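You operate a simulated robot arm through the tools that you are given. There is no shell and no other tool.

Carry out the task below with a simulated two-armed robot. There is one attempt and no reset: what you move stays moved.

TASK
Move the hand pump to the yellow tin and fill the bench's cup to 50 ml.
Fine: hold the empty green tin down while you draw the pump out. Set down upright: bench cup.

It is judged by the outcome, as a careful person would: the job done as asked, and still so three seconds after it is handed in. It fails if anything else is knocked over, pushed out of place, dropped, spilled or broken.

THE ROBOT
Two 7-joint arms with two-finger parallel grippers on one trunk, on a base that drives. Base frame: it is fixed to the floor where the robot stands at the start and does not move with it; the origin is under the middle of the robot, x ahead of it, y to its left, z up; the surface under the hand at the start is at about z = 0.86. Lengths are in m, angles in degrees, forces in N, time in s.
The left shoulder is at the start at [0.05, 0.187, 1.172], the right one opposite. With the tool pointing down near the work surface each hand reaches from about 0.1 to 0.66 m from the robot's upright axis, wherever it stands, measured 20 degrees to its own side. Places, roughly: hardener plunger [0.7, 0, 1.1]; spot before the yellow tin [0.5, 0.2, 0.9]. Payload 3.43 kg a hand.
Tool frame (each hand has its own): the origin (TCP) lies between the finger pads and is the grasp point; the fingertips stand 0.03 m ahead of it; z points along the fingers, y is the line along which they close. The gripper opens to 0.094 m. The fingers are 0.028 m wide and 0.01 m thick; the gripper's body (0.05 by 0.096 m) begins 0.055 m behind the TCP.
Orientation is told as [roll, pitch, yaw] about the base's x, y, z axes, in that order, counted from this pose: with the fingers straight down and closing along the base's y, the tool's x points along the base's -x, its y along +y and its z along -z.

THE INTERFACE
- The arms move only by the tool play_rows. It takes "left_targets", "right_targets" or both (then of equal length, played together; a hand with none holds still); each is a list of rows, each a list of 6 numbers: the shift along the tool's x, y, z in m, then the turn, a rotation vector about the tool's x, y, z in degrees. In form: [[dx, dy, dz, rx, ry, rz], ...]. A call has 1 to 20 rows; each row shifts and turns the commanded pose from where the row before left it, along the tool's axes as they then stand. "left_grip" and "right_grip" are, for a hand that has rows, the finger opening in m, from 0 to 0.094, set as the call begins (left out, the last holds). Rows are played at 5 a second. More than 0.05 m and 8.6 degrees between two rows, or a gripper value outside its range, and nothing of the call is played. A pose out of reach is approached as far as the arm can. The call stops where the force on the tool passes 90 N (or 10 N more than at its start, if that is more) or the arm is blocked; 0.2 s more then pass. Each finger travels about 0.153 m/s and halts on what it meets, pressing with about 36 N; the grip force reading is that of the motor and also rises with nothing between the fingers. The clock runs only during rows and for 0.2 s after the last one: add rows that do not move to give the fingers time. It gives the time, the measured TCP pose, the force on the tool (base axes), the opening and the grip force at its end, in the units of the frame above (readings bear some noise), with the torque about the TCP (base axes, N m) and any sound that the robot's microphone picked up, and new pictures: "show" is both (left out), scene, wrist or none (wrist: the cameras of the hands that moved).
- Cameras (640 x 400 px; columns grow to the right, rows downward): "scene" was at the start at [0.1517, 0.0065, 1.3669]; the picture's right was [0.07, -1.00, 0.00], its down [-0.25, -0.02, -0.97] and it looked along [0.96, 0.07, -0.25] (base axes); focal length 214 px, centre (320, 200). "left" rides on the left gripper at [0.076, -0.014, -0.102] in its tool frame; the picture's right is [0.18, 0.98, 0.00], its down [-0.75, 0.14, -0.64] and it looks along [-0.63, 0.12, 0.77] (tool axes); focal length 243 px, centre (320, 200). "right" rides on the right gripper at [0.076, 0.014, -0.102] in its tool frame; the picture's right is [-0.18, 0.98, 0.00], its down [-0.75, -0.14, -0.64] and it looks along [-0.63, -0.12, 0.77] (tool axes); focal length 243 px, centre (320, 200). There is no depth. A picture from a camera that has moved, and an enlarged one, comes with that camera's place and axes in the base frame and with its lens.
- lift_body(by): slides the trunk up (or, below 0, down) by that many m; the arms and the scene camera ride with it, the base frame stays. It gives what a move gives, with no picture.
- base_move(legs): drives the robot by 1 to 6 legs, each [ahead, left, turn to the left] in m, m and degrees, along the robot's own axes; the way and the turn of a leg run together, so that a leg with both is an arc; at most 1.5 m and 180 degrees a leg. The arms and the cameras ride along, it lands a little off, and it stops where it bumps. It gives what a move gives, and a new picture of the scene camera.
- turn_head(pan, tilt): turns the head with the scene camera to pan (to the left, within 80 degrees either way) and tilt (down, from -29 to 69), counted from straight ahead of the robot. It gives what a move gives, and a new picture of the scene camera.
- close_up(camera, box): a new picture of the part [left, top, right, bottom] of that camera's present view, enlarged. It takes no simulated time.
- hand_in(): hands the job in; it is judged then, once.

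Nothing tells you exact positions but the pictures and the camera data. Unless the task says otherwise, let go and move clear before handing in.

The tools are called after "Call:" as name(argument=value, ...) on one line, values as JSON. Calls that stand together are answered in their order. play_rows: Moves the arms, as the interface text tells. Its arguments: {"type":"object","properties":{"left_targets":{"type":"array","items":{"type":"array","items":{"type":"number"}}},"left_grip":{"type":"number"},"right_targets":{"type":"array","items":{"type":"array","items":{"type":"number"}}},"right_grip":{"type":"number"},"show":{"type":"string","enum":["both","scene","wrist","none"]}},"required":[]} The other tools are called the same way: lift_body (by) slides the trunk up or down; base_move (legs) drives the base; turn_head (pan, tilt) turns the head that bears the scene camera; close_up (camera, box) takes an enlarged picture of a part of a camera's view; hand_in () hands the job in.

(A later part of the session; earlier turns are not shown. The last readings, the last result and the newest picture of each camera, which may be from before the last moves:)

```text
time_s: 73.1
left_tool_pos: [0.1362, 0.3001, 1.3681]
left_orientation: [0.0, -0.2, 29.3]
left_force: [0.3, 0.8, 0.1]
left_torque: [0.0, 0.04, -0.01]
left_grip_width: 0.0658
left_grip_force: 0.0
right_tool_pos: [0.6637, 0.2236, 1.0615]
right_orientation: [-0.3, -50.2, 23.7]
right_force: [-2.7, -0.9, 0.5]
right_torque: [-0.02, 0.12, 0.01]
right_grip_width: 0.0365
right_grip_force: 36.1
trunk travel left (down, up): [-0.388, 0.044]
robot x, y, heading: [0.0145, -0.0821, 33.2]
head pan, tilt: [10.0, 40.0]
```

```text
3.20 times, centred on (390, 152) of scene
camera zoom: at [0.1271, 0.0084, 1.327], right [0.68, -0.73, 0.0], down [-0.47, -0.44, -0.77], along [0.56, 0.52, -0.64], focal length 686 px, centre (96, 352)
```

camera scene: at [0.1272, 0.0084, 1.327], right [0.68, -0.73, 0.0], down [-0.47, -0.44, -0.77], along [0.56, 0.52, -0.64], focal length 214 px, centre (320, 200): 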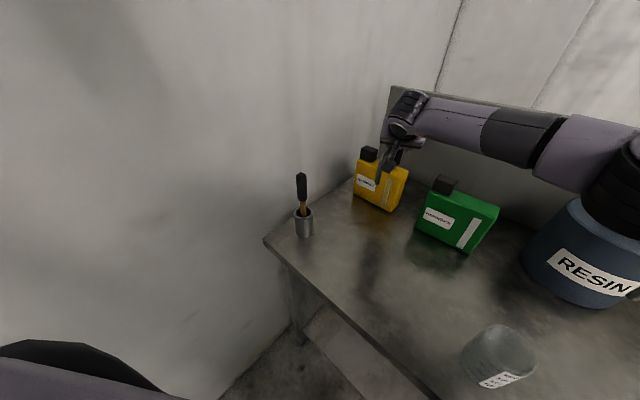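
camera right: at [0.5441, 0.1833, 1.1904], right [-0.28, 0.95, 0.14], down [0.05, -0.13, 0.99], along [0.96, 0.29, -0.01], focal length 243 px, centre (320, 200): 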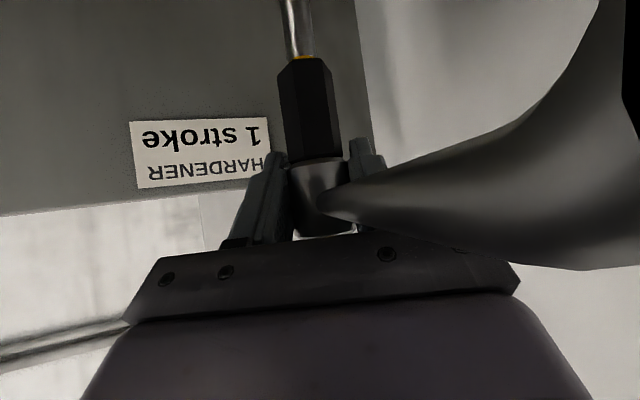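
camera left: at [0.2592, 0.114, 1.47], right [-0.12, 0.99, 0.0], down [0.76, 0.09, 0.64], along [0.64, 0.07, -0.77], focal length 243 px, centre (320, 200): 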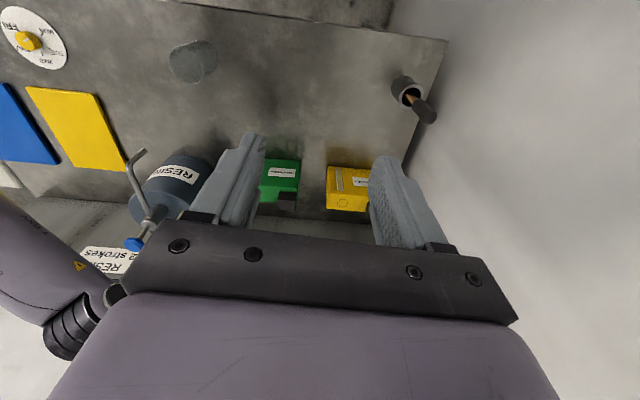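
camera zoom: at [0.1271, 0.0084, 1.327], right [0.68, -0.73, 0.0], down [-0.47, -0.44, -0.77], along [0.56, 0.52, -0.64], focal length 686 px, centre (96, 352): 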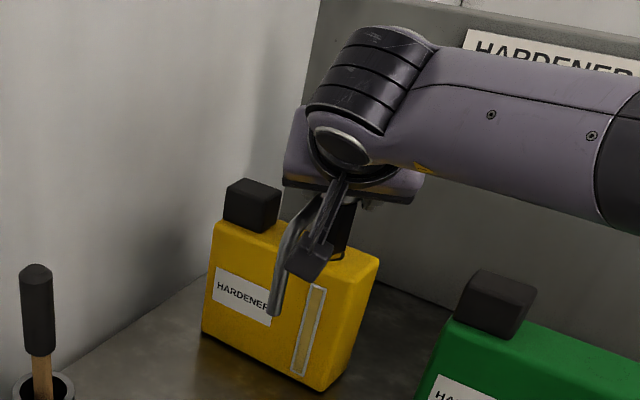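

Call:
play_rows(right_targets=[[0.0016, 0, 0.0013, 0, 0, 0], [0.0016, 0, 0.0013, 0, 0, 0], [0, 0, 0, 0, 0, 0]], show="wrist")

```text
time_s: 73.9
left_tool_pos: [0.1377, 0.2998, 1.3683]
left_orientation: [0.0, -0.2, 29.4]
left_force: [-0.7, 0.6, 0.2]
left_torque: [-0.01, -0.01, -0.01]
left_grip_width: 0.0661
left_grip_force: 0.1
right_tool_pos: [0.6633, 0.2221, 1.0593]
right_orientation: [-0.1, -50.1, 23.7]
right_force: [-2.6, -0.3, 4.0]
right_torque: [-0.01, 0.1, 0.03]
right_grip_width: 0.0364
right_grip_force: 35.7
trunk travel left (down, up): [-0.388, 0.044]
robot x, y, heading: [0.0162, -0.0806, 32.7]
head pan, tilt: [10.0, 40.0]
camera right: at [0.5408, 0.1852, 1.0665], right [-0.29, 0.95, 0.14], down [0.05, -0.13, 0.99], along [0.96, 0.29, -0.01], focal length 243 px, centre (320, 200)
```

right: 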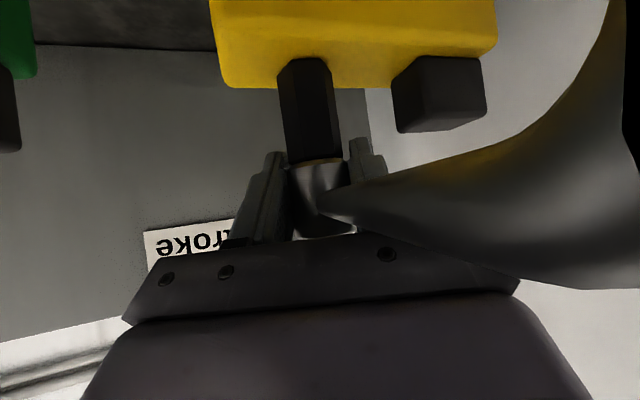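

Call:
play_rows(right_targets=[[0.0016, 0, 0.0013, 0, 0, 0], [0.0016, 0, 0.0013, 0, 0, 0], [0.0008, 0, 0.0007, 0, 0, 0], [0, 0, 0, 0, 0, 0]], show="wrist")

```text
time_s: 74.9
left_tool_pos: [0.1348, 0.2992, 1.3682]
left_orientation: [0.1, -0.4, 29.3]
left_force: [0.2, -0.6, 0.5]
left_torque: [0.0, 0.0, -0.01]
left_grip_width: 0.0661
left_grip_force: 0.1
right_tool_pos: [0.6616, 0.2211, 1.058]
right_orientation: [-0.1, -50.5, 23.7]
right_force: [-1.3, 4.1, 19.0]
right_torque: [0.25, -0.29, 0.06]
right_grip_width: 0.0363
right_grip_force: 36.1
trunk travel left (down, up): [-0.388, 0.044]
robot x, y, heading: [0.0183, -0.0792, 33.0]
head pan, tilt: [10.0, 40.0]
camera right: at [0.5401, 0.1845, 1.065], right [-0.29, 0.95, 0.14], down [0.04, -0.14, 0.99], along [0.96, 0.29, 0.0], focal length 243 px, centre (320, 200)
```

right: 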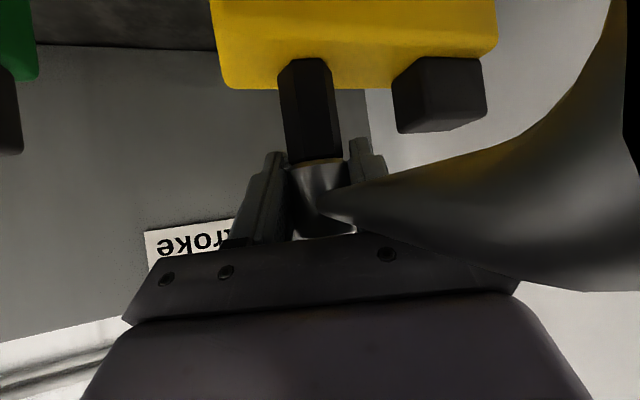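

The pump is seated in the yellow tin (height stops changing while force rises). I'll relax, open the fingers and back straight out along the tool axis.

Call:
play_rows(right_targets=[[-0.0024, 0, -0.002, 0, 0, 0], [0, 0, 0, 0, 0, 0]], show="none")

Call:
play_rows(right_targets=[[0, 0, 0, 0, 0, 0], [0, 0, 0, 0, 0, 0], [0, 0, -0.02, 0, 0, 0], [0, 0, -0.04, 0, 0, 0], [0, 0, -0.04, 0, 0, 0], [0, 0, -0.04, 0, 0, 0]], right_grip=0.07)

Call:
close_up(camera="scene", box=[340, 90, 440, 215])

```text
time_s: 75.5
left_tool_pos: [0.1348, 0.2995, 1.3672]
left_orientation: [0.0, -0.2, 29.3]
left_force: [0.1, -0.2, 0.9]
left_torque: [-0.02, 0.03, -0.03]
left_grip_width: 0.0658
left_grip_force: 0.0
right_tool_pos: [0.6619, 0.2212, 1.0575]
right_orientation: [-0.2, -50.3, 23.8]
right_force: [2.2, 6.9, 14.9]
right_torque: [0.42, -0.35, 0.1]
right_grip_width: 0.0367
right_grip_force: 36.4
trunk travel left (down, up): [-0.388, 0.044]
robot x, y, heading: [0.0151, -0.0812, 33.1]
head pan, tilt: [10.0, 40.0]
```

```text
time_s: 76.9
left_tool_pos: [0.136, 0.2998, 1.3676]
left_orientation: [0.0, -0.2, 29.3]
left_force: [-0.4, 0.3, 0.6]
left_torque: [0.05, -0.01, 0.03]
left_grip_width: 0.0662
left_grip_force: 0.0
right_tool_pos: [0.5654, 0.179, 1.1462]
right_orientation: [-0.2, -50.1, 23.7]
right_force: [-0.3, -1.1, 0.0]
right_torque: [0.01, -0.02, 0.05]
right_grip_width: 0.07
right_grip_force: 0.1
trunk travel left (down, up): [-0.388, 0.044]
robot x, y, heading: [0.0135, -0.0799, 32.9]
head pan, tilt: [10.0, 40.0]
camera scene: at [0.1268, 0.0082, 1.327], right [0.68, -0.73, 0.0], down [-0.47, -0.44, -0.77], along [0.56, 0.52, -0.64], focal length 214 px, centre (320, 200)
camera right: at [0.4442, 0.142, 1.1535], right [-0.28, 0.95, 0.14], down [0.05, -0.13, 0.99], along [0.96, 0.29, -0.01], focal length 243 px, centre (320, 200)
```

scene: 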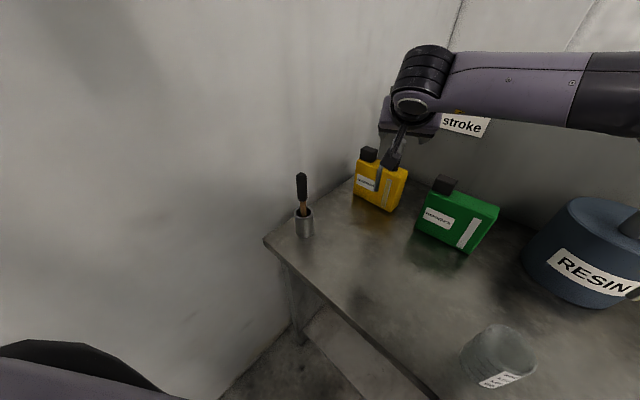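
right: 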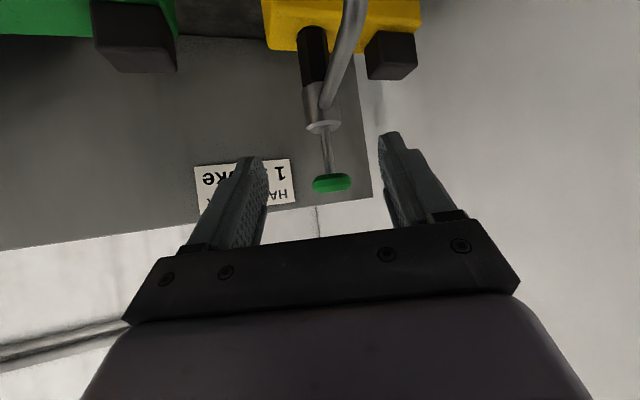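

```text
3.20 times, centred on (390, 152) of scene
camera zoom: at [0.1268, 0.0082, 1.327], right [0.68, -0.73, 0.0], down [-0.47, -0.44, -0.77], along [0.56, 0.52, -0.64], focal length 686 px, centre (96, 352)
```

zoom: 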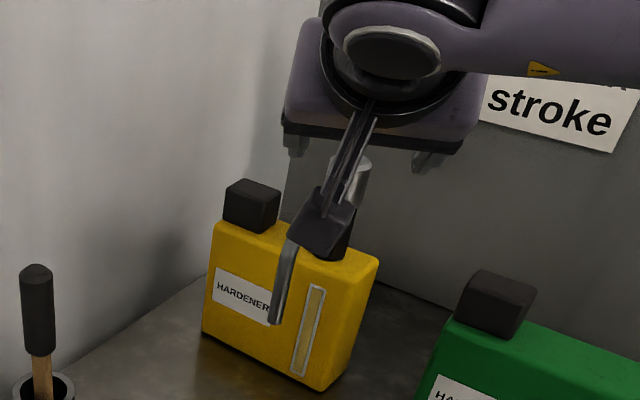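

The pump stands upright in the yellow tin with its spout facing the robot. Next is the cup: I'll raise the right hand out of view and turn the head to measure the cup and spout tip.

Call:
play_rows(right_targets=[[-0.02, -0.03, -0.03, 0, 0, 0], [-0.02, -0.03, -0.03, 0, 0, 0], [0, -0.045, 0, 0, 0, 0], [0, -0.045, 0, 0, 0, 0], [0, -0.045, 0, 0, 0, 0]], right_grip=0.094, show="none")

Call:
turn_head(pan=-5, tilt=45)

```text
time_s: 78.1
left_tool_pos: [0.1372, 0.2978, 1.3681]
left_orientation: [0.1, -0.2, 29.3]
left_force: [0.6, 0.4, 0.4]
left_torque: [-0.01, 0.02, 0.03]
left_grip_width: 0.0661
left_grip_force: 0.0
right_tool_pos: [0.6251, -0.0092, 1.2137]
right_orientation: [-0.2, -50.1, 23.7]
right_force: [0.1, -0.7, -1.0]
right_torque: [0.02, 0.02, 0.03]
right_grip_width: 0.0938
right_grip_force: 0.0
trunk travel left (down, up): [-0.388, 0.044]
robot x, y, heading: [0.0136, -0.0787, 33.2]
head pan, tilt: [10.0, 40.0]
```

```text
time_s: 78.9
left_tool_pos: [0.1371, 0.2988, 1.3684]
left_orientation: [0.1, -0.1, 29.3]
left_force: [0.8, -0.1, -0.4]
left_torque: [-0.06, 0.03, 0.01]
left_grip_width: 0.0661
left_grip_force: 0.0
right_tool_pos: [0.624, -0.0076, 1.2146]
right_orientation: [-0.2, -50.1, 23.7]
right_force: [0.3, 0.1, 0.3]
right_torque: [-0.05, -0.02, 0.0]
right_grip_width: 0.0938
right_grip_force: 0.1
trunk travel left (down, up): [-0.388, 0.044]
robot x, y, heading: [0.0186, -0.0816, 33.0]
head pan, tilt: [-5.0, 45.0]
camera scene: at [0.137, -0.0114, 1.3197], right [0.47, -0.88, 0.0], down [-0.62, -0.33, -0.71], along [0.62, 0.33, -0.71], focal length 214 px, centre (320, 200)
```

scene: 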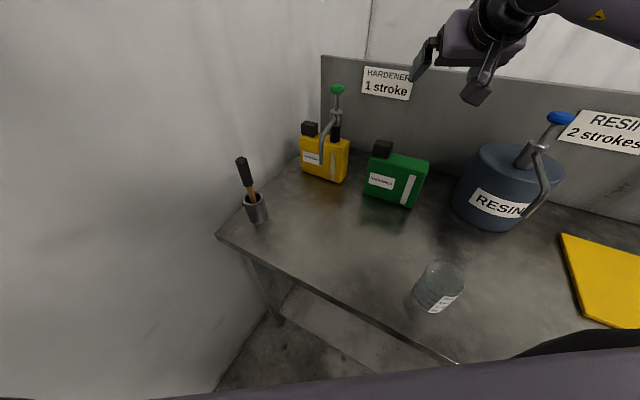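

Call:
close_up(camera="scene", box=[290, 75, 370, 195])

Call:
close_up(camera="scene", box=[400, 245, 480, 325])

```text
3.33 times, centred on (330, 135) of scene
camera zoom: at [0.137, -0.0114, 1.3197], right [0.47, -0.88, 0.0], down [-0.62, -0.33, -0.71], along [0.62, 0.33, -0.71], focal length 715 px, centre (287, 417)
```

zoom: 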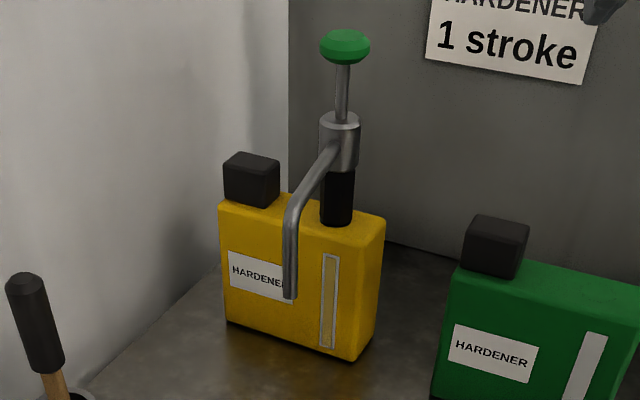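

```text
5.00 times, centred on (440, 285) of scene
camera zoom: at [0.137, -0.0114, 1.3197], right [0.47, -0.88, 0.0], down [-0.62, -0.33, -0.71], along [0.62, 0.33, -0.71], focal length 1072 px, centre (-280, -225)
```

zoom: 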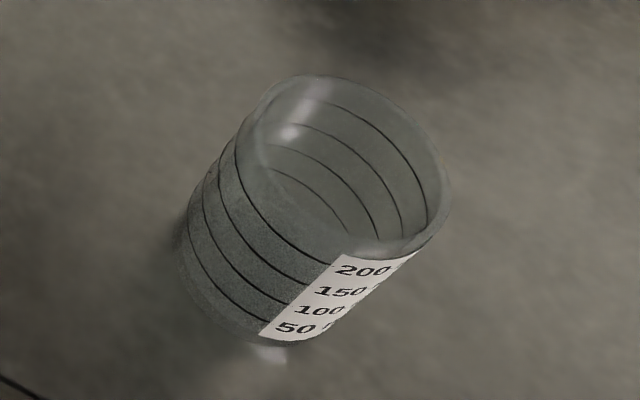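

The spout tip is at about (0.537, 0.200, 0.995) and the cup at about (0.385, −0.122). I'll grip the cup with a slanted hand pointing left, which fits under the spout later; first I'll swing the right hand to that heading.

Call:
play_rows(right_targets=[[0.0283, -0.0132, -0.028, 0, 0, 0], [0.0283, -0.0132, -0.028, 0, 0, 0], [0.0283, -0.0132, -0.028, 0, 0, 0], [0.0283, -0.0132, -0.028, 0, 0, 0], [0, 0, 0, -6.32, 0, -5.3], [0, 0, 0, -6.32, 0, -5.3], [0, 0, 0, -6.32, 0, -5.3], [0, 0, 0, -6.32, 0, -5.3], [0, 0, 0, -6.32, 0, -5.3], [0, 0, 0, -6.32, 0, -5.3], [0, 0, 0, -6.32, 0, -5.3], [0, 0, 0, -6.32, 0, -5.3]])

```text
time_s: 81.5
left_tool_pos: [0.1377, 0.3006, 1.3676]
left_orientation: [0.1, -0.1, 29.3]
left_force: [0.2, 1.1, 0.0]
left_torque: [0.01, 0.0, 0.02]
left_grip_width: 0.066
left_grip_force: 0.0
right_tool_pos: [0.4427, -0.1286, 1.208]
right_orientation: [-0.1, -49.9, 89.6]
right_force: [0.0, -0.4, -0.2]
right_torque: [0.0, -0.01, 0.0]
right_grip_width: 0.0938
right_grip_force: 0.0
right hand out of reach, approached as far as the arm can: row 10, 11, 12
trunk travel left (down, up): [-0.388, 0.044]
robot x, y, heading: [0.0166, -0.0808, 33.2]
head pan, tilt: [-5.0, 45.0]
camera scene: at [0.1375, -0.0106, 1.3196], right [0.47, -0.88, 0.0], down [-0.62, -0.33, -0.71], along [0.62, 0.33, -0.71], focal length 214 px, centre (320, 200)
camera right: at [0.4289, -0.2548, 1.2174], right [-0.98, 0.13, 0.14], down [0.14, -0.01, 0.99], along [0.13, 0.99, -0.01], focal length 243 px, centre (320, 200)
```

scene: 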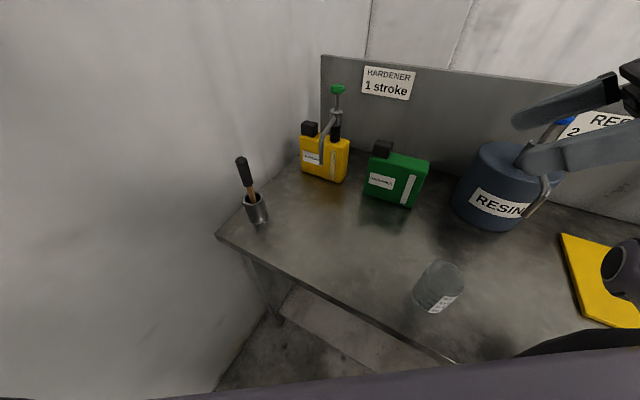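
right: 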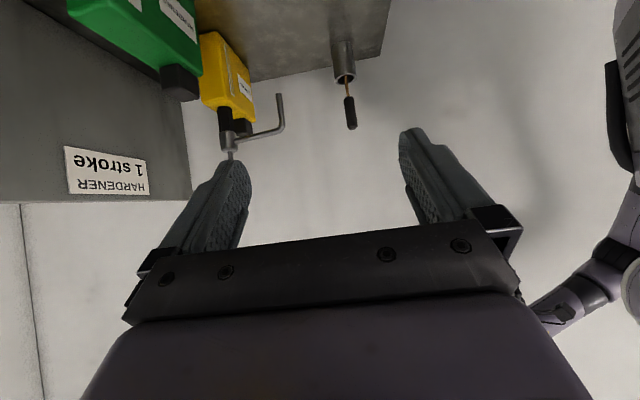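

The left-pointing heading works. I'll lower the right hand to a pre-grasp spot just right of the cup.

Call:
play_rows(right_targets=[[0.0367, 0.0097, 0.0138, 0, 0, 0], [0.0367, 0.0097, 0.0138, 0, 0, 0], [0.0367, 0.0097, 0.0138, 0, 0, 0], [0.0367, 0.0097, 0.0138, 0, 0, 0], [0.0367, 0.0097, 0.0138, 0, 0, 0], [0.0367, 0.0097, 0.0138, 0, 0, 0]])

```text
time_s: 82.9
left_tool_pos: [0.1358, 0.3, 1.3689]
left_orientation: [0.0, -0.2, 29.3]
left_force: [-0.3, 0.5, -0.2]
left_torque: [-0.02, -0.01, 0.01]
left_grip_width: 0.066
left_grip_force: 0.1
right_tool_pos: [0.3909, -0.1597, 1.1458]
right_orientation: [-0.2, -50.0, 89.5]
right_force: [-0.6, 0.2, -0.3]
right_torque: [0.0, 0.01, -0.02]
right_grip_width: 0.0943
right_grip_force: 0.1
right hand out of reach, approached as far as the arm can: row 1, 2, 3, 4, 5, 6
trunk travel left (down, up): [-0.388, 0.044]
robot x, y, heading: [0.0156, -0.0802, 33.3]
head pan, tilt: [-5.0, 45.0]
camera scene: at [0.137, -0.0114, 1.3197], right [0.47, -0.88, 0.0], down [-0.62, -0.33, -0.71], along [0.62, 0.33, -0.71], focal length 214 px, centre (320, 200)
camera right: at [0.3754, -0.2854, 1.1546], right [-0.98, 0.13, 0.14], down [0.14, -0.01, 0.99], along [0.13, 0.99, -0.01], focal length 243 px, centre (320, 200)
```

scene: 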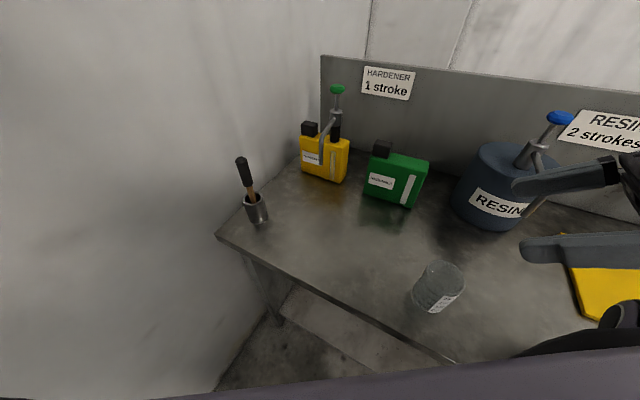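
right: 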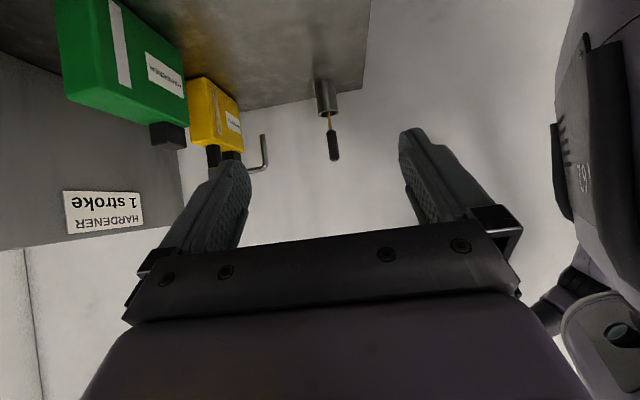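

The cup is too close to the right shoulder for this slanted hand. I'll back the base away a bit to gain room.

Call:
base_move(legs=[[-0.14, 0, 0]])

```text
time_s: 84.2
left_tool_pos: [0.0222, 0.2243, 1.3684]
left_orientation: [0.0, -0.2, 29.2]
left_force: [0.0, 0.0, 0.2]
left_torque: [-0.03, -0.01, 0.0]
left_grip_width: 0.0659
left_grip_force: 0.0
right_tool_pos: [0.275, -0.2365, 1.1462]
right_orientation: [-0.2, -50.0, 89.5]
right_force: [0.0, -0.5, -0.4]
right_torque: [0.0, -0.03, 0.01]
right_grip_width: 0.0938
right_grip_force: 0.0
trunk travel left (down, up): [-0.388, 0.044]
robot x, y, heading: [-0.1004, -0.1552, 33.0]
head pan, tilt: [-5.0, 45.0]
camera scene: at [0.0211, -0.087, 1.3198], right [0.47, -0.88, 0.0], down [-0.62, -0.33, -0.71], along [0.62, 0.33, -0.71], focal length 214 px, centre (320, 200)
```

scene: 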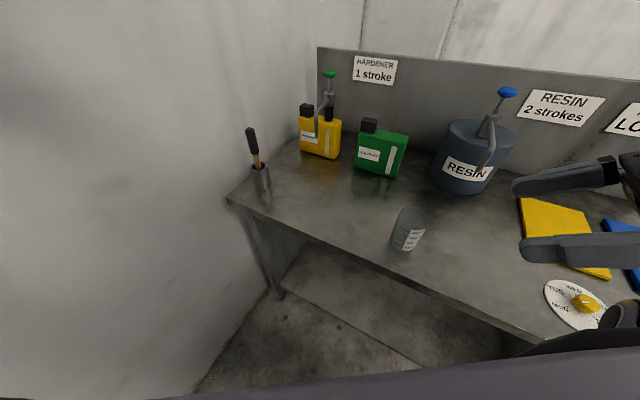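

Call:
play_rows(right_targets=[[0.0205, -0.022, 0.0241, 0, 0, 0], [0.0205, -0.022, 0.0241, 0, 0, 0], [0.0205, -0.022, 0.0241, 0, 0, 0], [0.0205, -0.022, 0.0241, 0, 0, 0], [0.0205, -0.022, 0.0241, 0, 0, 0]])

```text
time_s: 85.4
left_tool_pos: [0.0223, 0.2248, 1.368]
left_orientation: [0.0, 0.0, 29.2]
left_force: [-0.5, 0.7, 0.7]
left_torque: [-0.02, -0.04, -0.03]
left_grip_width: 0.066
left_grip_force: 0.1
right_tool_pos: [0.2835, -0.1924, 1.1366]
right_orientation: [0.1, -49.8, 89.4]
right_force: [0.2, -0.1, 0.0]
right_torque: [0.06, 0.0, -0.01]
right_grip_width: 0.0941
right_grip_force: 0.1
right hand out of reach, approached as far as the arm can: row 1, 2, 3, 4, 5
trunk travel left (down, up): [-0.388, 0.044]
robot x, y, heading: [-0.0988, -0.1544, 33.1]
head pan, tilt: [-5.0, 45.0]
camera scene: at [0.0218, -0.0866, 1.3197], right [0.47, -0.88, 0.0], down [-0.62, -0.33, -0.71], along [0.62, 0.33, -0.71], focal length 214 px, centre (320, 200)
camera right: at [0.2685, -0.3186, 1.144], right [-0.98, 0.13, 0.14], down [0.14, -0.01, 0.99], along [0.13, 0.99, -0.01], focal length 243 px, centre (320, 200)
```

scene: 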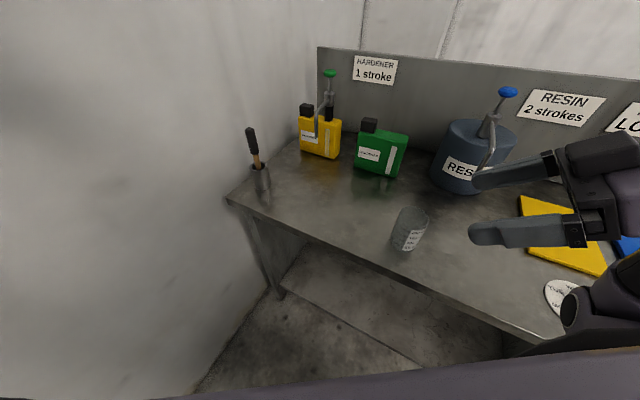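
right: 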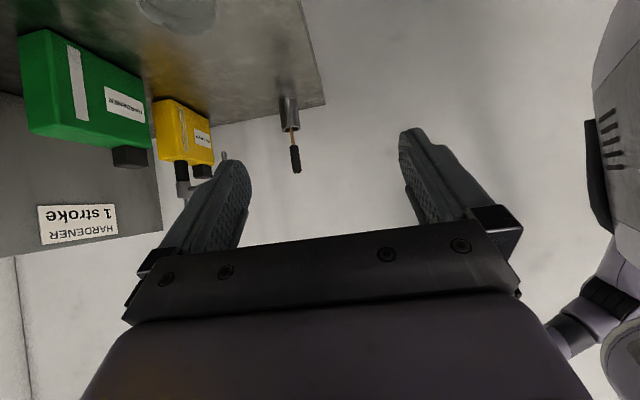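

Still at a joint limit with that heading. I'll use a milder heading (about 40°) that also clears the spout.

Call:
play_rows(right_targets=[[0, 0, 0, 6.28, 0, 5.27], [0, 0, 0, 6.28, 0, 5.27], [0, 0, 0, 6.28, 0, 5.27], [0, 0, 0, 6.28, 0, 5.27], [0, 0, 0, 6.28, 0, 5.27], [0, 0, 0, 6.28, 0, 5.27]])

```text
time_s: 86.8
left_tool_pos: [0.022, 0.2253, 1.368]
left_orientation: [0.0, -0.2, 29.2]
left_force: [-0.1, -0.9, 0.0]
left_torque: [-0.03, 0.01, -0.02]
left_grip_width: 0.0662
left_grip_force: 0.1
right_tool_pos: [0.3579, -0.1846, 1.178]
right_orientation: [-0.2, -50.0, 40.3]
right_force: [0.0, 0.6, 0.2]
right_torque: [0.01, 0.0, -0.02]
right_grip_width: 0.0941
right_grip_force: 0.0
right hand out of reach, approached as far as the arm can: row 1, 2, 3, 4, 5, 6
trunk travel left (down, up): [-0.388, 0.044]
robot x, y, heading: [-0.0985, -0.1543, 33.0]
head pan, tilt: [-5.0, 45.0]
camera scene: at [0.0217, -0.0864, 1.3197], right [0.47, -0.88, 0.0], down [-0.62, -0.33, -0.71], along [0.62, 0.33, -0.71], focal length 214 px, centre (320, 200)
camera right: at [0.2525, -0.2545, 1.1868], right [-0.54, 0.83, 0.14], down [0.08, -0.11, 0.99], along [0.84, 0.55, -0.01], focal length 243 px, centre (320, 200)
```

scene: 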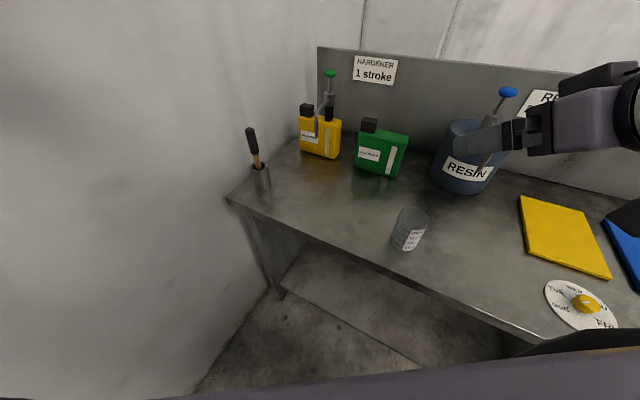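
right: 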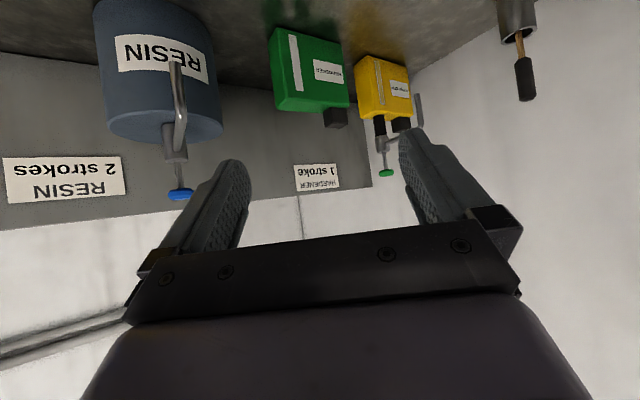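

The hand is still too close to the shoulder for this slant; I'll back the base another 10 cm.

Call:
base_move(legs=[[-0.11, 0, 0]])

```text
time_s: 88.0
left_tool_pos: [-0.07, 0.1647, 1.3678]
left_orientation: [0.0, -0.2, 29.3]
left_force: [-0.5, 0.0, 0.9]
left_torque: [0.05, -0.03, -0.02]
left_grip_width: 0.0659
left_grip_force: 0.0
right_tool_pos: [0.2661, -0.2438, 1.1784]
right_orientation: [-0.1, -50.0, 40.4]
right_force: [-0.4, 0.2, 0.1]
right_torque: [0.0, -0.04, -0.03]
right_grip_width: 0.0939
right_grip_force: 0.1
trunk travel left (down, up): [-0.388, 0.044]
robot x, y, heading: [-0.1884, -0.2151, 33.1]
head pan, tilt: [-5.0, 45.0]
camera scene: at [-0.0706, -0.1465, 1.3198], right [0.47, -0.88, 0.0], down [-0.62, -0.33, -0.71], along [0.62, 0.33, -0.71], focal length 214 px, centre (320, 200)
```

scene: 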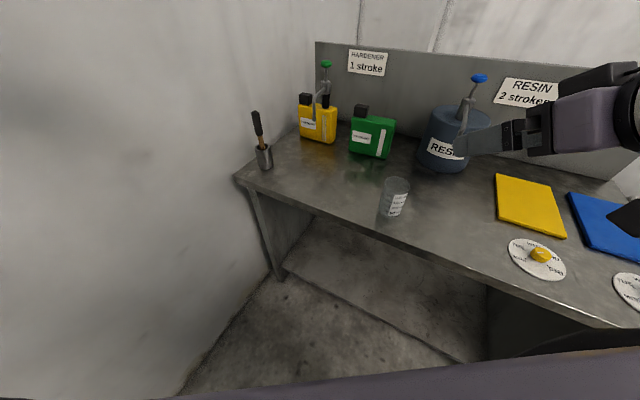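

Call:
play_rows(right_targets=[[0.0185, 0.0033, 0.0358, 0, 0, 0], [0.0185, 0.0033, 0.0358, 0, 0, 0], [0.0185, 0.0033, 0.0358, 0, 0, 0], [0.0185, 0.0033, 0.0358, 0, 0, 0], [0.0185, 0.0033, 0.0358, 0, 0, 0]])

```text
time_s: 89.2
left_tool_pos: [-0.0687, 0.1651, 1.3675]
left_orientation: [-0.1, -0.2, 29.3]
left_force: [0.8, 0.9, 0.1]
left_torque: [-0.04, -0.03, 0.02]
left_grip_width: 0.066
left_grip_force: 0.1
right_tool_pos: [0.3227, -0.1753, 0.9942]
right_orientation: [-0.2, -50.0, 40.4]
right_force: [0.5, -0.8, 0.4]
right_torque: [0.02, 0.03, 0.01]
right_grip_width: 0.0942
right_grip_force: 0.1
right hand out of reach, approached as far as the arm can: row 1
trunk travel left (down, up): [-0.388, 0.044]
robot x, y, heading: [-0.1894, -0.2183, 33.0]
head pan, tilt: [-5.0, 45.0]
camera scene: at [-0.0695, -0.1458, 1.3197], right [0.47, -0.88, 0.0], down [-0.62, -0.33, -0.71], along [0.62, 0.33, -0.71], focal length 214 px, centre (320, 200)
camera right: at [0.2165, -0.2459, 1.0019], right [-0.55, 0.83, 0.14], down [0.08, -0.11, 0.99], along [0.83, 0.55, -0.01], focal length 243 px, centre (320, 200)
```

scene: 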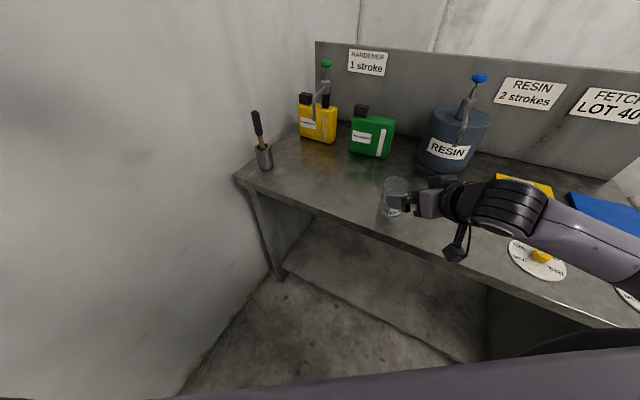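
right: 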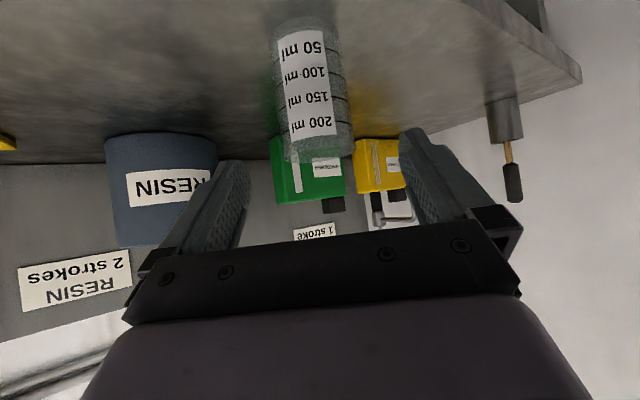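

The cup is nicely in front of the open fingers with its scale facing the hand. I'll slide the fingers around it.

Call:
play_rows(right_targets=[[0.01, -0.0038, 0.01, 0, 0, 0], [0, 0, 0.025, 0, 0, 0], [0, 0, 0.025, 0, 0, 0], [0, 0, 0.025, 0, 0, 0], [0, 0, 0.025, 0, 0, 0]])

Call:
close_up(camera="scene", box=[350, 150, 450, 240])

```text
time_s: 90.4
left_tool_pos: [-0.0709, 0.1657, 1.3687]
left_orientation: [0.2, 0.0, 29.3]
left_force: [0.0, 0.3, 0.2]
left_torque: [0.02, -0.03, -0.01]
left_grip_width: 0.066
left_grip_force: 0.0
right_tool_pos: [0.3849, -0.1301, 0.9156]
right_orientation: [-0.1, -50.0, 40.4]
right_force: [-0.9, -0.6, -0.6]
right_torque: [0.03, 0.0, 0.0]
right_grip_width: 0.0943
right_grip_force: 0.1
trunk travel left (down, up): [-0.388, 0.044]
robot x, y, heading: [-0.1878, -0.2169, 33.0]
head pan, tilt: [-5.0, 45.0]
camera scene: at [-0.0695, -0.1458, 1.3197], right [0.47, -0.88, 0.0], down [-0.62, -0.33, -0.71], along [0.62, 0.33, -0.71], focal length 214 px, centre (320, 200)
camera right: at [0.2789, -0.2011, 0.9246], right [-0.55, 0.83, 0.14], down [0.09, -0.11, 0.99], along [0.83, 0.55, -0.01], focal length 243 px, centre (320, 200)
```

scene: 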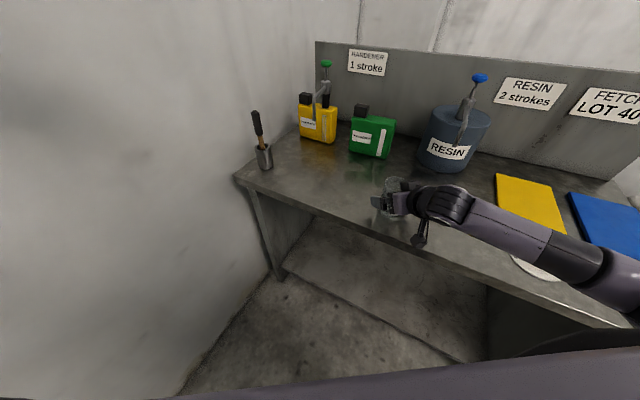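
right: 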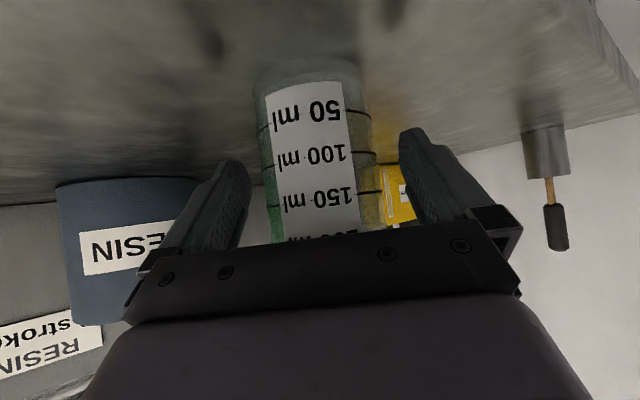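

```text
4.44 times, centred on (400, 195) of scene
camera zoom: at [-0.0695, -0.1458, 1.3197], right [0.47, -0.88, 0.0], down [-0.62, -0.33, -0.71], along [0.62, 0.33, -0.71], focal length 953 px, centre (-36, 222)
```

zoom: 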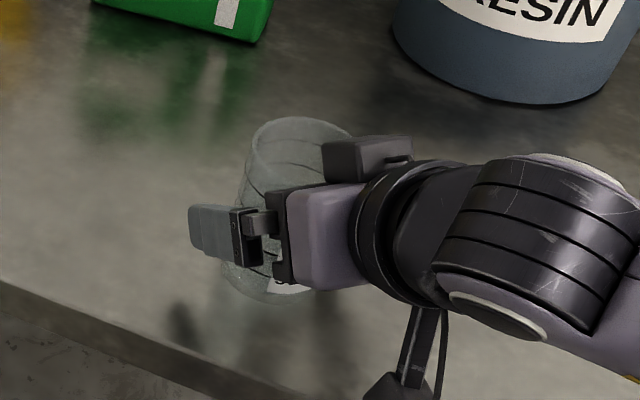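

Call:
play_rows(right_targets=[[0.002, 0, 0.005, 0, 0, 0], [0, 0, 0, 0, 0, 0]], show="none")

Call:
play_rows(right_targets=[[0, 0, 0, 0, 0, 0], [0, 0, 0, 0, 0, 0], [0, 0, 0, 0, 0, 0]], right_grip=0.0)

```text
time_s: 91.0
left_tool_pos: [-0.0691, 0.1656, 1.3675]
left_orientation: [0.0, -0.2, 29.2]
left_force: [-0.1, 0.2, -0.1]
left_torque: [0.03, -0.04, -0.01]
left_grip_width: 0.066
left_grip_force: 0.1
right_tool_pos: [0.3865, -0.1302, 0.914]
right_orientation: [-0.1, -50.1, 40.4]
right_force: [0.3, -0.4, -0.8]
right_torque: [0.02, -0.01, 0.01]
right_grip_width: 0.0943
right_grip_force: 0.0
trunk travel left (down, up): [-0.388, 0.044]
robot x, y, heading: [-0.1915, -0.2133, 33.0]
head pan, tilt: [-5.0, 45.0]
```

```text
time_s: 91.8
left_tool_pos: [-0.0696, 0.1659, 1.3678]
left_orientation: [0.0, -0.1, 29.3]
left_force: [-1.0, -0.3, -0.8]
left_torque: [-0.01, 0.0, 0.01]
left_grip_width: 0.0659
left_grip_force: 0.1
right_tool_pos: [0.386, -0.1295, 0.9116]
right_orientation: [-0.1, -50.1, 40.4]
right_force: [-0.9, 0.6, -0.1]
right_torque: [-0.02, 0.0, -0.02]
right_grip_width: 0.0629
right_grip_force: 36.0
trunk travel left (down, up): [-0.388, 0.044]
robot x, y, heading: [-0.1915, -0.2164, 33.1]
head pan, tilt: [-5.0, 45.0]
camera scene: at [-0.0697, -0.146, 1.3197], right [0.47, -0.88, 0.0], down [-0.62, -0.33, -0.71], along [0.62, 0.33, -0.71], focal length 214 px, centre (320, 200)
camera right: at [0.2805, -0.1996, 0.9208], right [-0.55, 0.83, 0.14], down [0.09, -0.11, 0.99], along [0.83, 0.55, -0.01], focal length 243 px, centre (320, 200)
```

scene: 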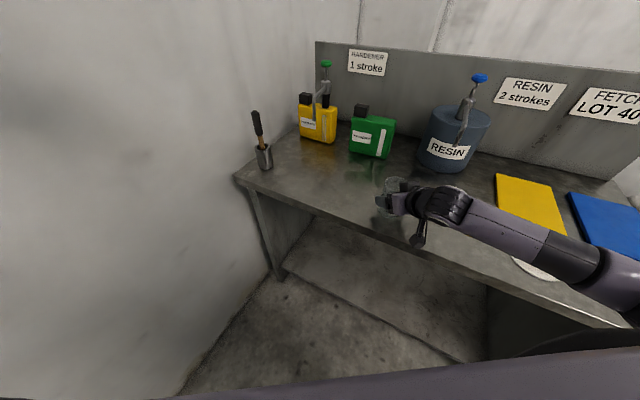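
right: 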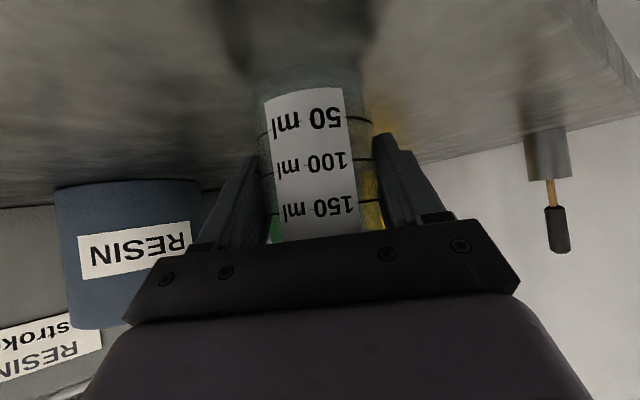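

The cup is gripped upright (0.063 m wide). I'll lift it a few centimetres and drive the base part way back toward the tins.

Call:
play_rows(right_targets=[[-0.0192, 0, -0.0161, 0, 0, 0], [-0.0192, 0, -0.0161, 0, 0, 0]], show="none")

Call:
base_move(legs=[[0.15, 0.02, 0]])

```text
time_s: 92.4
left_tool_pos: [-0.0692, 0.1663, 1.367]
left_orientation: [0.0, -0.2, 29.3]
left_force: [-0.6, -0.2, 0.6]
left_torque: [0.01, -0.02, -0.03]
left_grip_width: 0.0659
left_grip_force: 0.0
right_tool_pos: [0.3846, -0.1273, 0.9646]
right_orientation: [-0.1, -49.9, 40.5]
right_force: [0.6, 0.9, -1.1]
right_torque: [-0.02, 0.02, 0.03]
right_grip_width: 0.0627
right_grip_force: 36.0
trunk travel left (down, up): [-0.388, 0.044]
robot x, y, heading: [-0.1922, -0.2175, 32.9]
head pan, tilt: [-5.0, 45.0]
```

```text
time_s: 93.8
left_tool_pos: [0.0477, 0.2647, 1.3683]
left_orientation: [0.0, -0.1, 29.2]
left_force: [0.4, 0.7, -0.3]
left_torque: [0.01, 0.01, -0.02]
left_grip_width: 0.0662
left_grip_force: 0.2
right_tool_pos: [0.5046, -0.0279, 0.9619]
right_orientation: [-0.1, -49.9, 40.3]
right_force: [0.1, -0.6, -0.2]
right_torque: [-0.03, -0.01, 0.02]
right_grip_width: 0.0625
right_grip_force: 36.1
trunk travel left (down, up): [-0.388, 0.044]
robot x, y, heading: [-0.0753, -0.1167, 32.7]
head pan, tilt: [-5.0, 45.0]
camera scene: at [0.048, -0.0458, 1.3196], right [0.47, -0.88, 0.0], down [-0.63, -0.33, -0.71], along [0.62, 0.33, -0.71], focal length 214 px, centre (320, 200)
```

scene: 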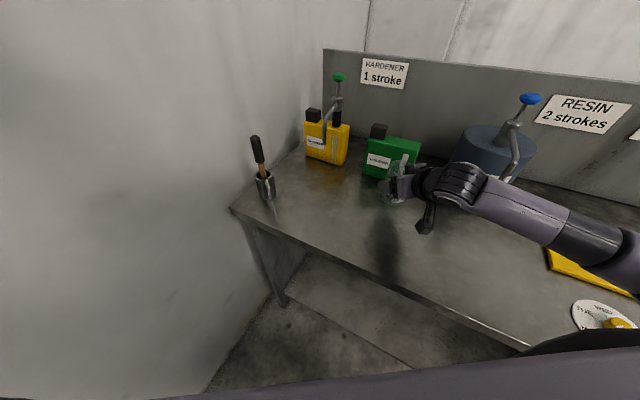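

I'll carry the cup left along the bench front to just ahead of the spout, lowering it under spout height.

Call:
play_rows(right_targets=[[-0.006, 0.0357, 0.0197, 0, 0, 0], [-0.006, 0.0357, 0.0197, 0, 0, 0], [-0.006, 0.0357, 0.0197, 0, 0, 0], [-0.006, 0.0357, 0.0197, 0, 0, 0]])

Call:
close_up(camera="scene", box=[290, 70, 420, 210])

```text
time_s: 94.8
left_tool_pos: [0.0489, 0.2649, 1.3677]
left_orientation: [-0.1, 0.0, 29.3]
left_force: [0.1, -0.4, 0.0]
left_torque: [-0.01, -0.02, 0.01]
left_grip_width: 0.0661
left_grip_force: 0.1
right_tool_pos: [0.471, 0.1335, 0.9323]
right_orientation: [-0.2, -49.9, 40.3]
right_force: [0.2, -0.1, -1.4]
right_torque: [0.03, 0.0, 0.03]
right_grip_width: 0.0626
right_grip_force: 36.0
trunk travel left (down, up): [-0.388, 0.044]
robot x, y, heading: [-0.0755, -0.1182, 32.9]
head pan, tilt: [-5.0, 45.0]
camera scene: at [0.0472, -0.0457, 1.3197], right [0.47, -0.88, 0.0], down [-0.62, -0.33, -0.71], along [0.62, 0.33, -0.71], focal length 214 px, centre (320, 200)
camera right: at [0.3639, 0.0622, 0.939], right [-0.54, 0.83, 0.14], down [0.08, -0.11, 0.99], along [0.83, 0.55, -0.01], focal length 243 px, centre (320, 200)
```

scene: 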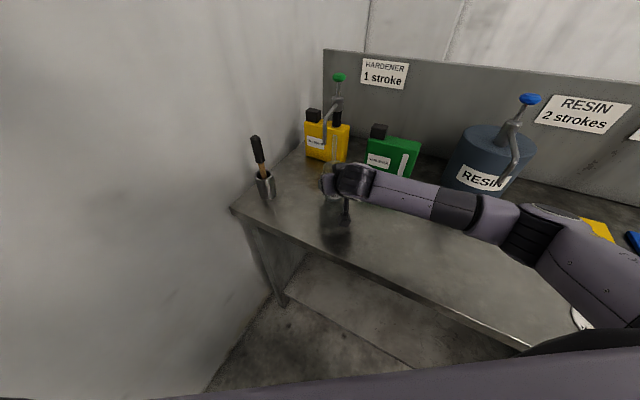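
right: 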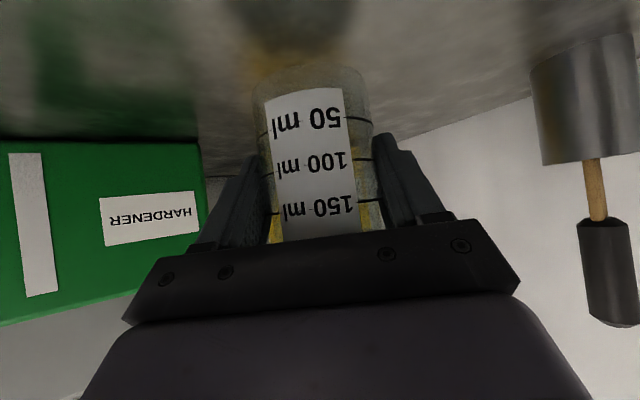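

```text
2.86 times, centred on (355, 140) of scene
camera zoom: at [0.0472, -0.0457, 1.3197], right [0.47, -0.88, 0.0], down [-0.62, -0.33, -0.71], along [0.62, 0.33, -0.71], focal length 613 px, centre (220, 371)
```

zoom: 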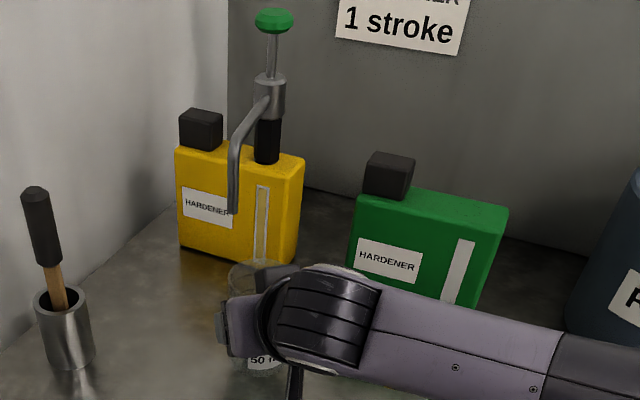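

Call:
play_rows(right_targets=[[0.0077, 0, 0.0064, 0, 0, 0], [-0.02, 0.0027, 0.0239, 0, 0, 0], [-0.02, 0.0027, 0.0239, 0, 0, 0], [-0.02, 0.0027, 0.0239, 0, 0, 0], [0, 0, 0, 0, 0, 0]])

Call:
close_up(camera="scene", box=[290, 70, 420, 210])

Call:
close_up(camera="right", box=[200, 0, 440, 250])

```text
time_s: 96.0
left_tool_pos: [0.0489, 0.2652, 1.3682]
left_orientation: [0.0, -0.2, 29.3]
left_force: [-0.7, -0.2, -0.2]
left_torque: [0.01, -0.05, 0.02]
left_grip_width: 0.066
left_grip_force: 0.1
right_tool_pos: [0.5352, 0.1958, 0.9214]
right_orientation: [-0.1, -49.9, 40.3]
right_force: [-0.6, -0.1, -0.3]
right_torque: [0.03, 0.0, 0.03]
right_grip_width: 0.0625
right_grip_force: 35.7
trunk travel left (down, up): [-0.388, 0.044]
robot x, y, heading: [-0.075, -0.1159, 32.9]
head pan, tilt: [-5.0, 45.0]
camera scene: at [0.0475, -0.0466, 1.3197], right [0.47, -0.88, 0.0], down [-0.62, -0.33, -0.71], along [0.62, 0.33, -0.71], focal length 214 px, centre (320, 200)
camera right: at [0.4294, 0.1256, 0.9299], right [-0.54, 0.83, 0.14], down [0.09, -0.11, 0.99], along [0.83, 0.55, -0.01], focal length 243 px, centre (320, 200)
```

scene: 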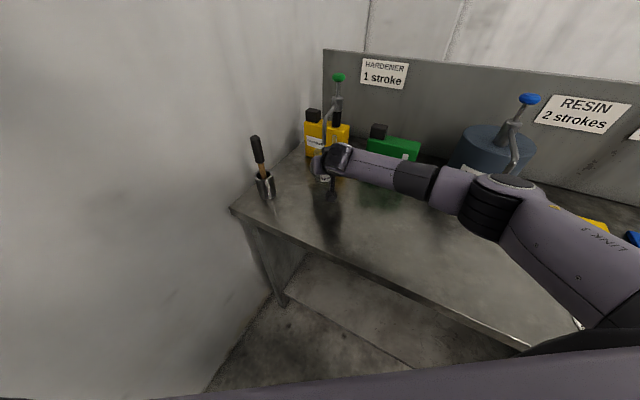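
right: 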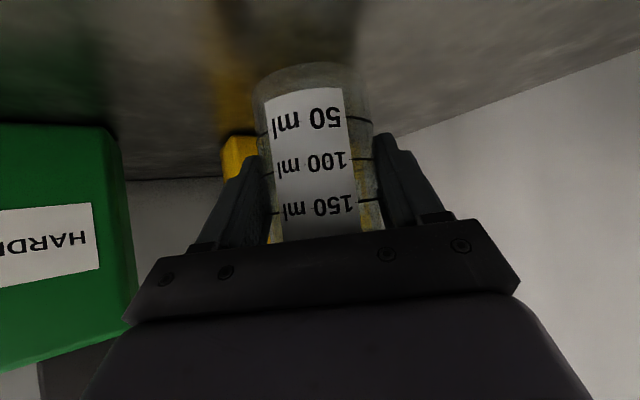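

```text
2.86 times, centred on (355, 140) of scene
camera zoom: at [0.0475, -0.0466, 1.3197], right [0.47, -0.88, 0.0], down [-0.62, -0.33, -0.71], along [0.62, 0.33, -0.71], focal length 613 px, centre (220, 371)
```

zoom: 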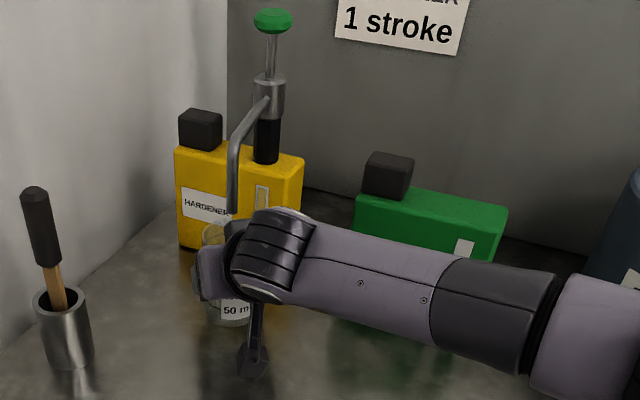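

```text
1.60 times, centred on (320, 125) of right
camera zoom: at [0.4294, 0.1256, 0.9299], right [-0.54, 0.83, 0.14], down [0.09, -0.11, 0.99], along [0.83, 0.55, -0.01], focal length 388 px, centre (320, 320)
```

zoom: 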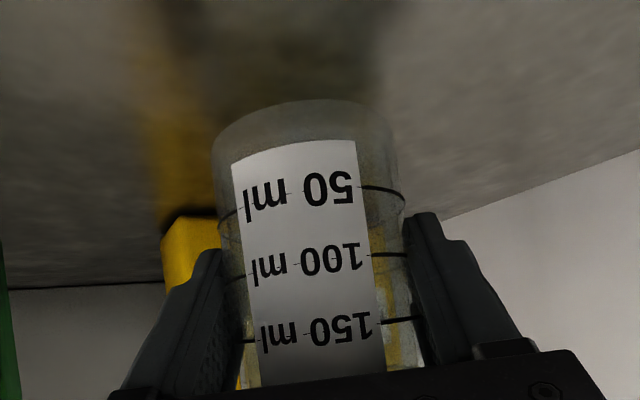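

Call:
play_rows(right_targets=[[0.0034, 0.0018, 0.0083, 0, 0, 0], [0.0012, 0, 0.001, 0, 0, 0], [0, 0, 0, 0, 0, 0]], show="none")

```text
time_s: 96.8
left_tool_pos: [0.048, 0.2646, 1.3683]
left_orientation: [-0.1, -0.3, 29.3]
left_force: [-0.7, -1.1, -0.1]
left_torque: [0.02, -0.02, 0.02]
left_grip_width: 0.066
left_grip_force: 0.0
right_tool_pos: [0.5375, 0.2009, 0.9132]
right_orientation: [-0.1, -50.0, 40.4]
right_force: [-0.2, 0.2, 4.2]
right_torque: [0.02, -0.01, 0.01]
right_grip_width: 0.0625
right_grip_force: 36.0
trunk travel left (down, up): [-0.388, 0.044]
robot x, y, heading: [-0.0747, -0.1136, 32.9]
head pan, tilt: [-5.0, 45.0]
```

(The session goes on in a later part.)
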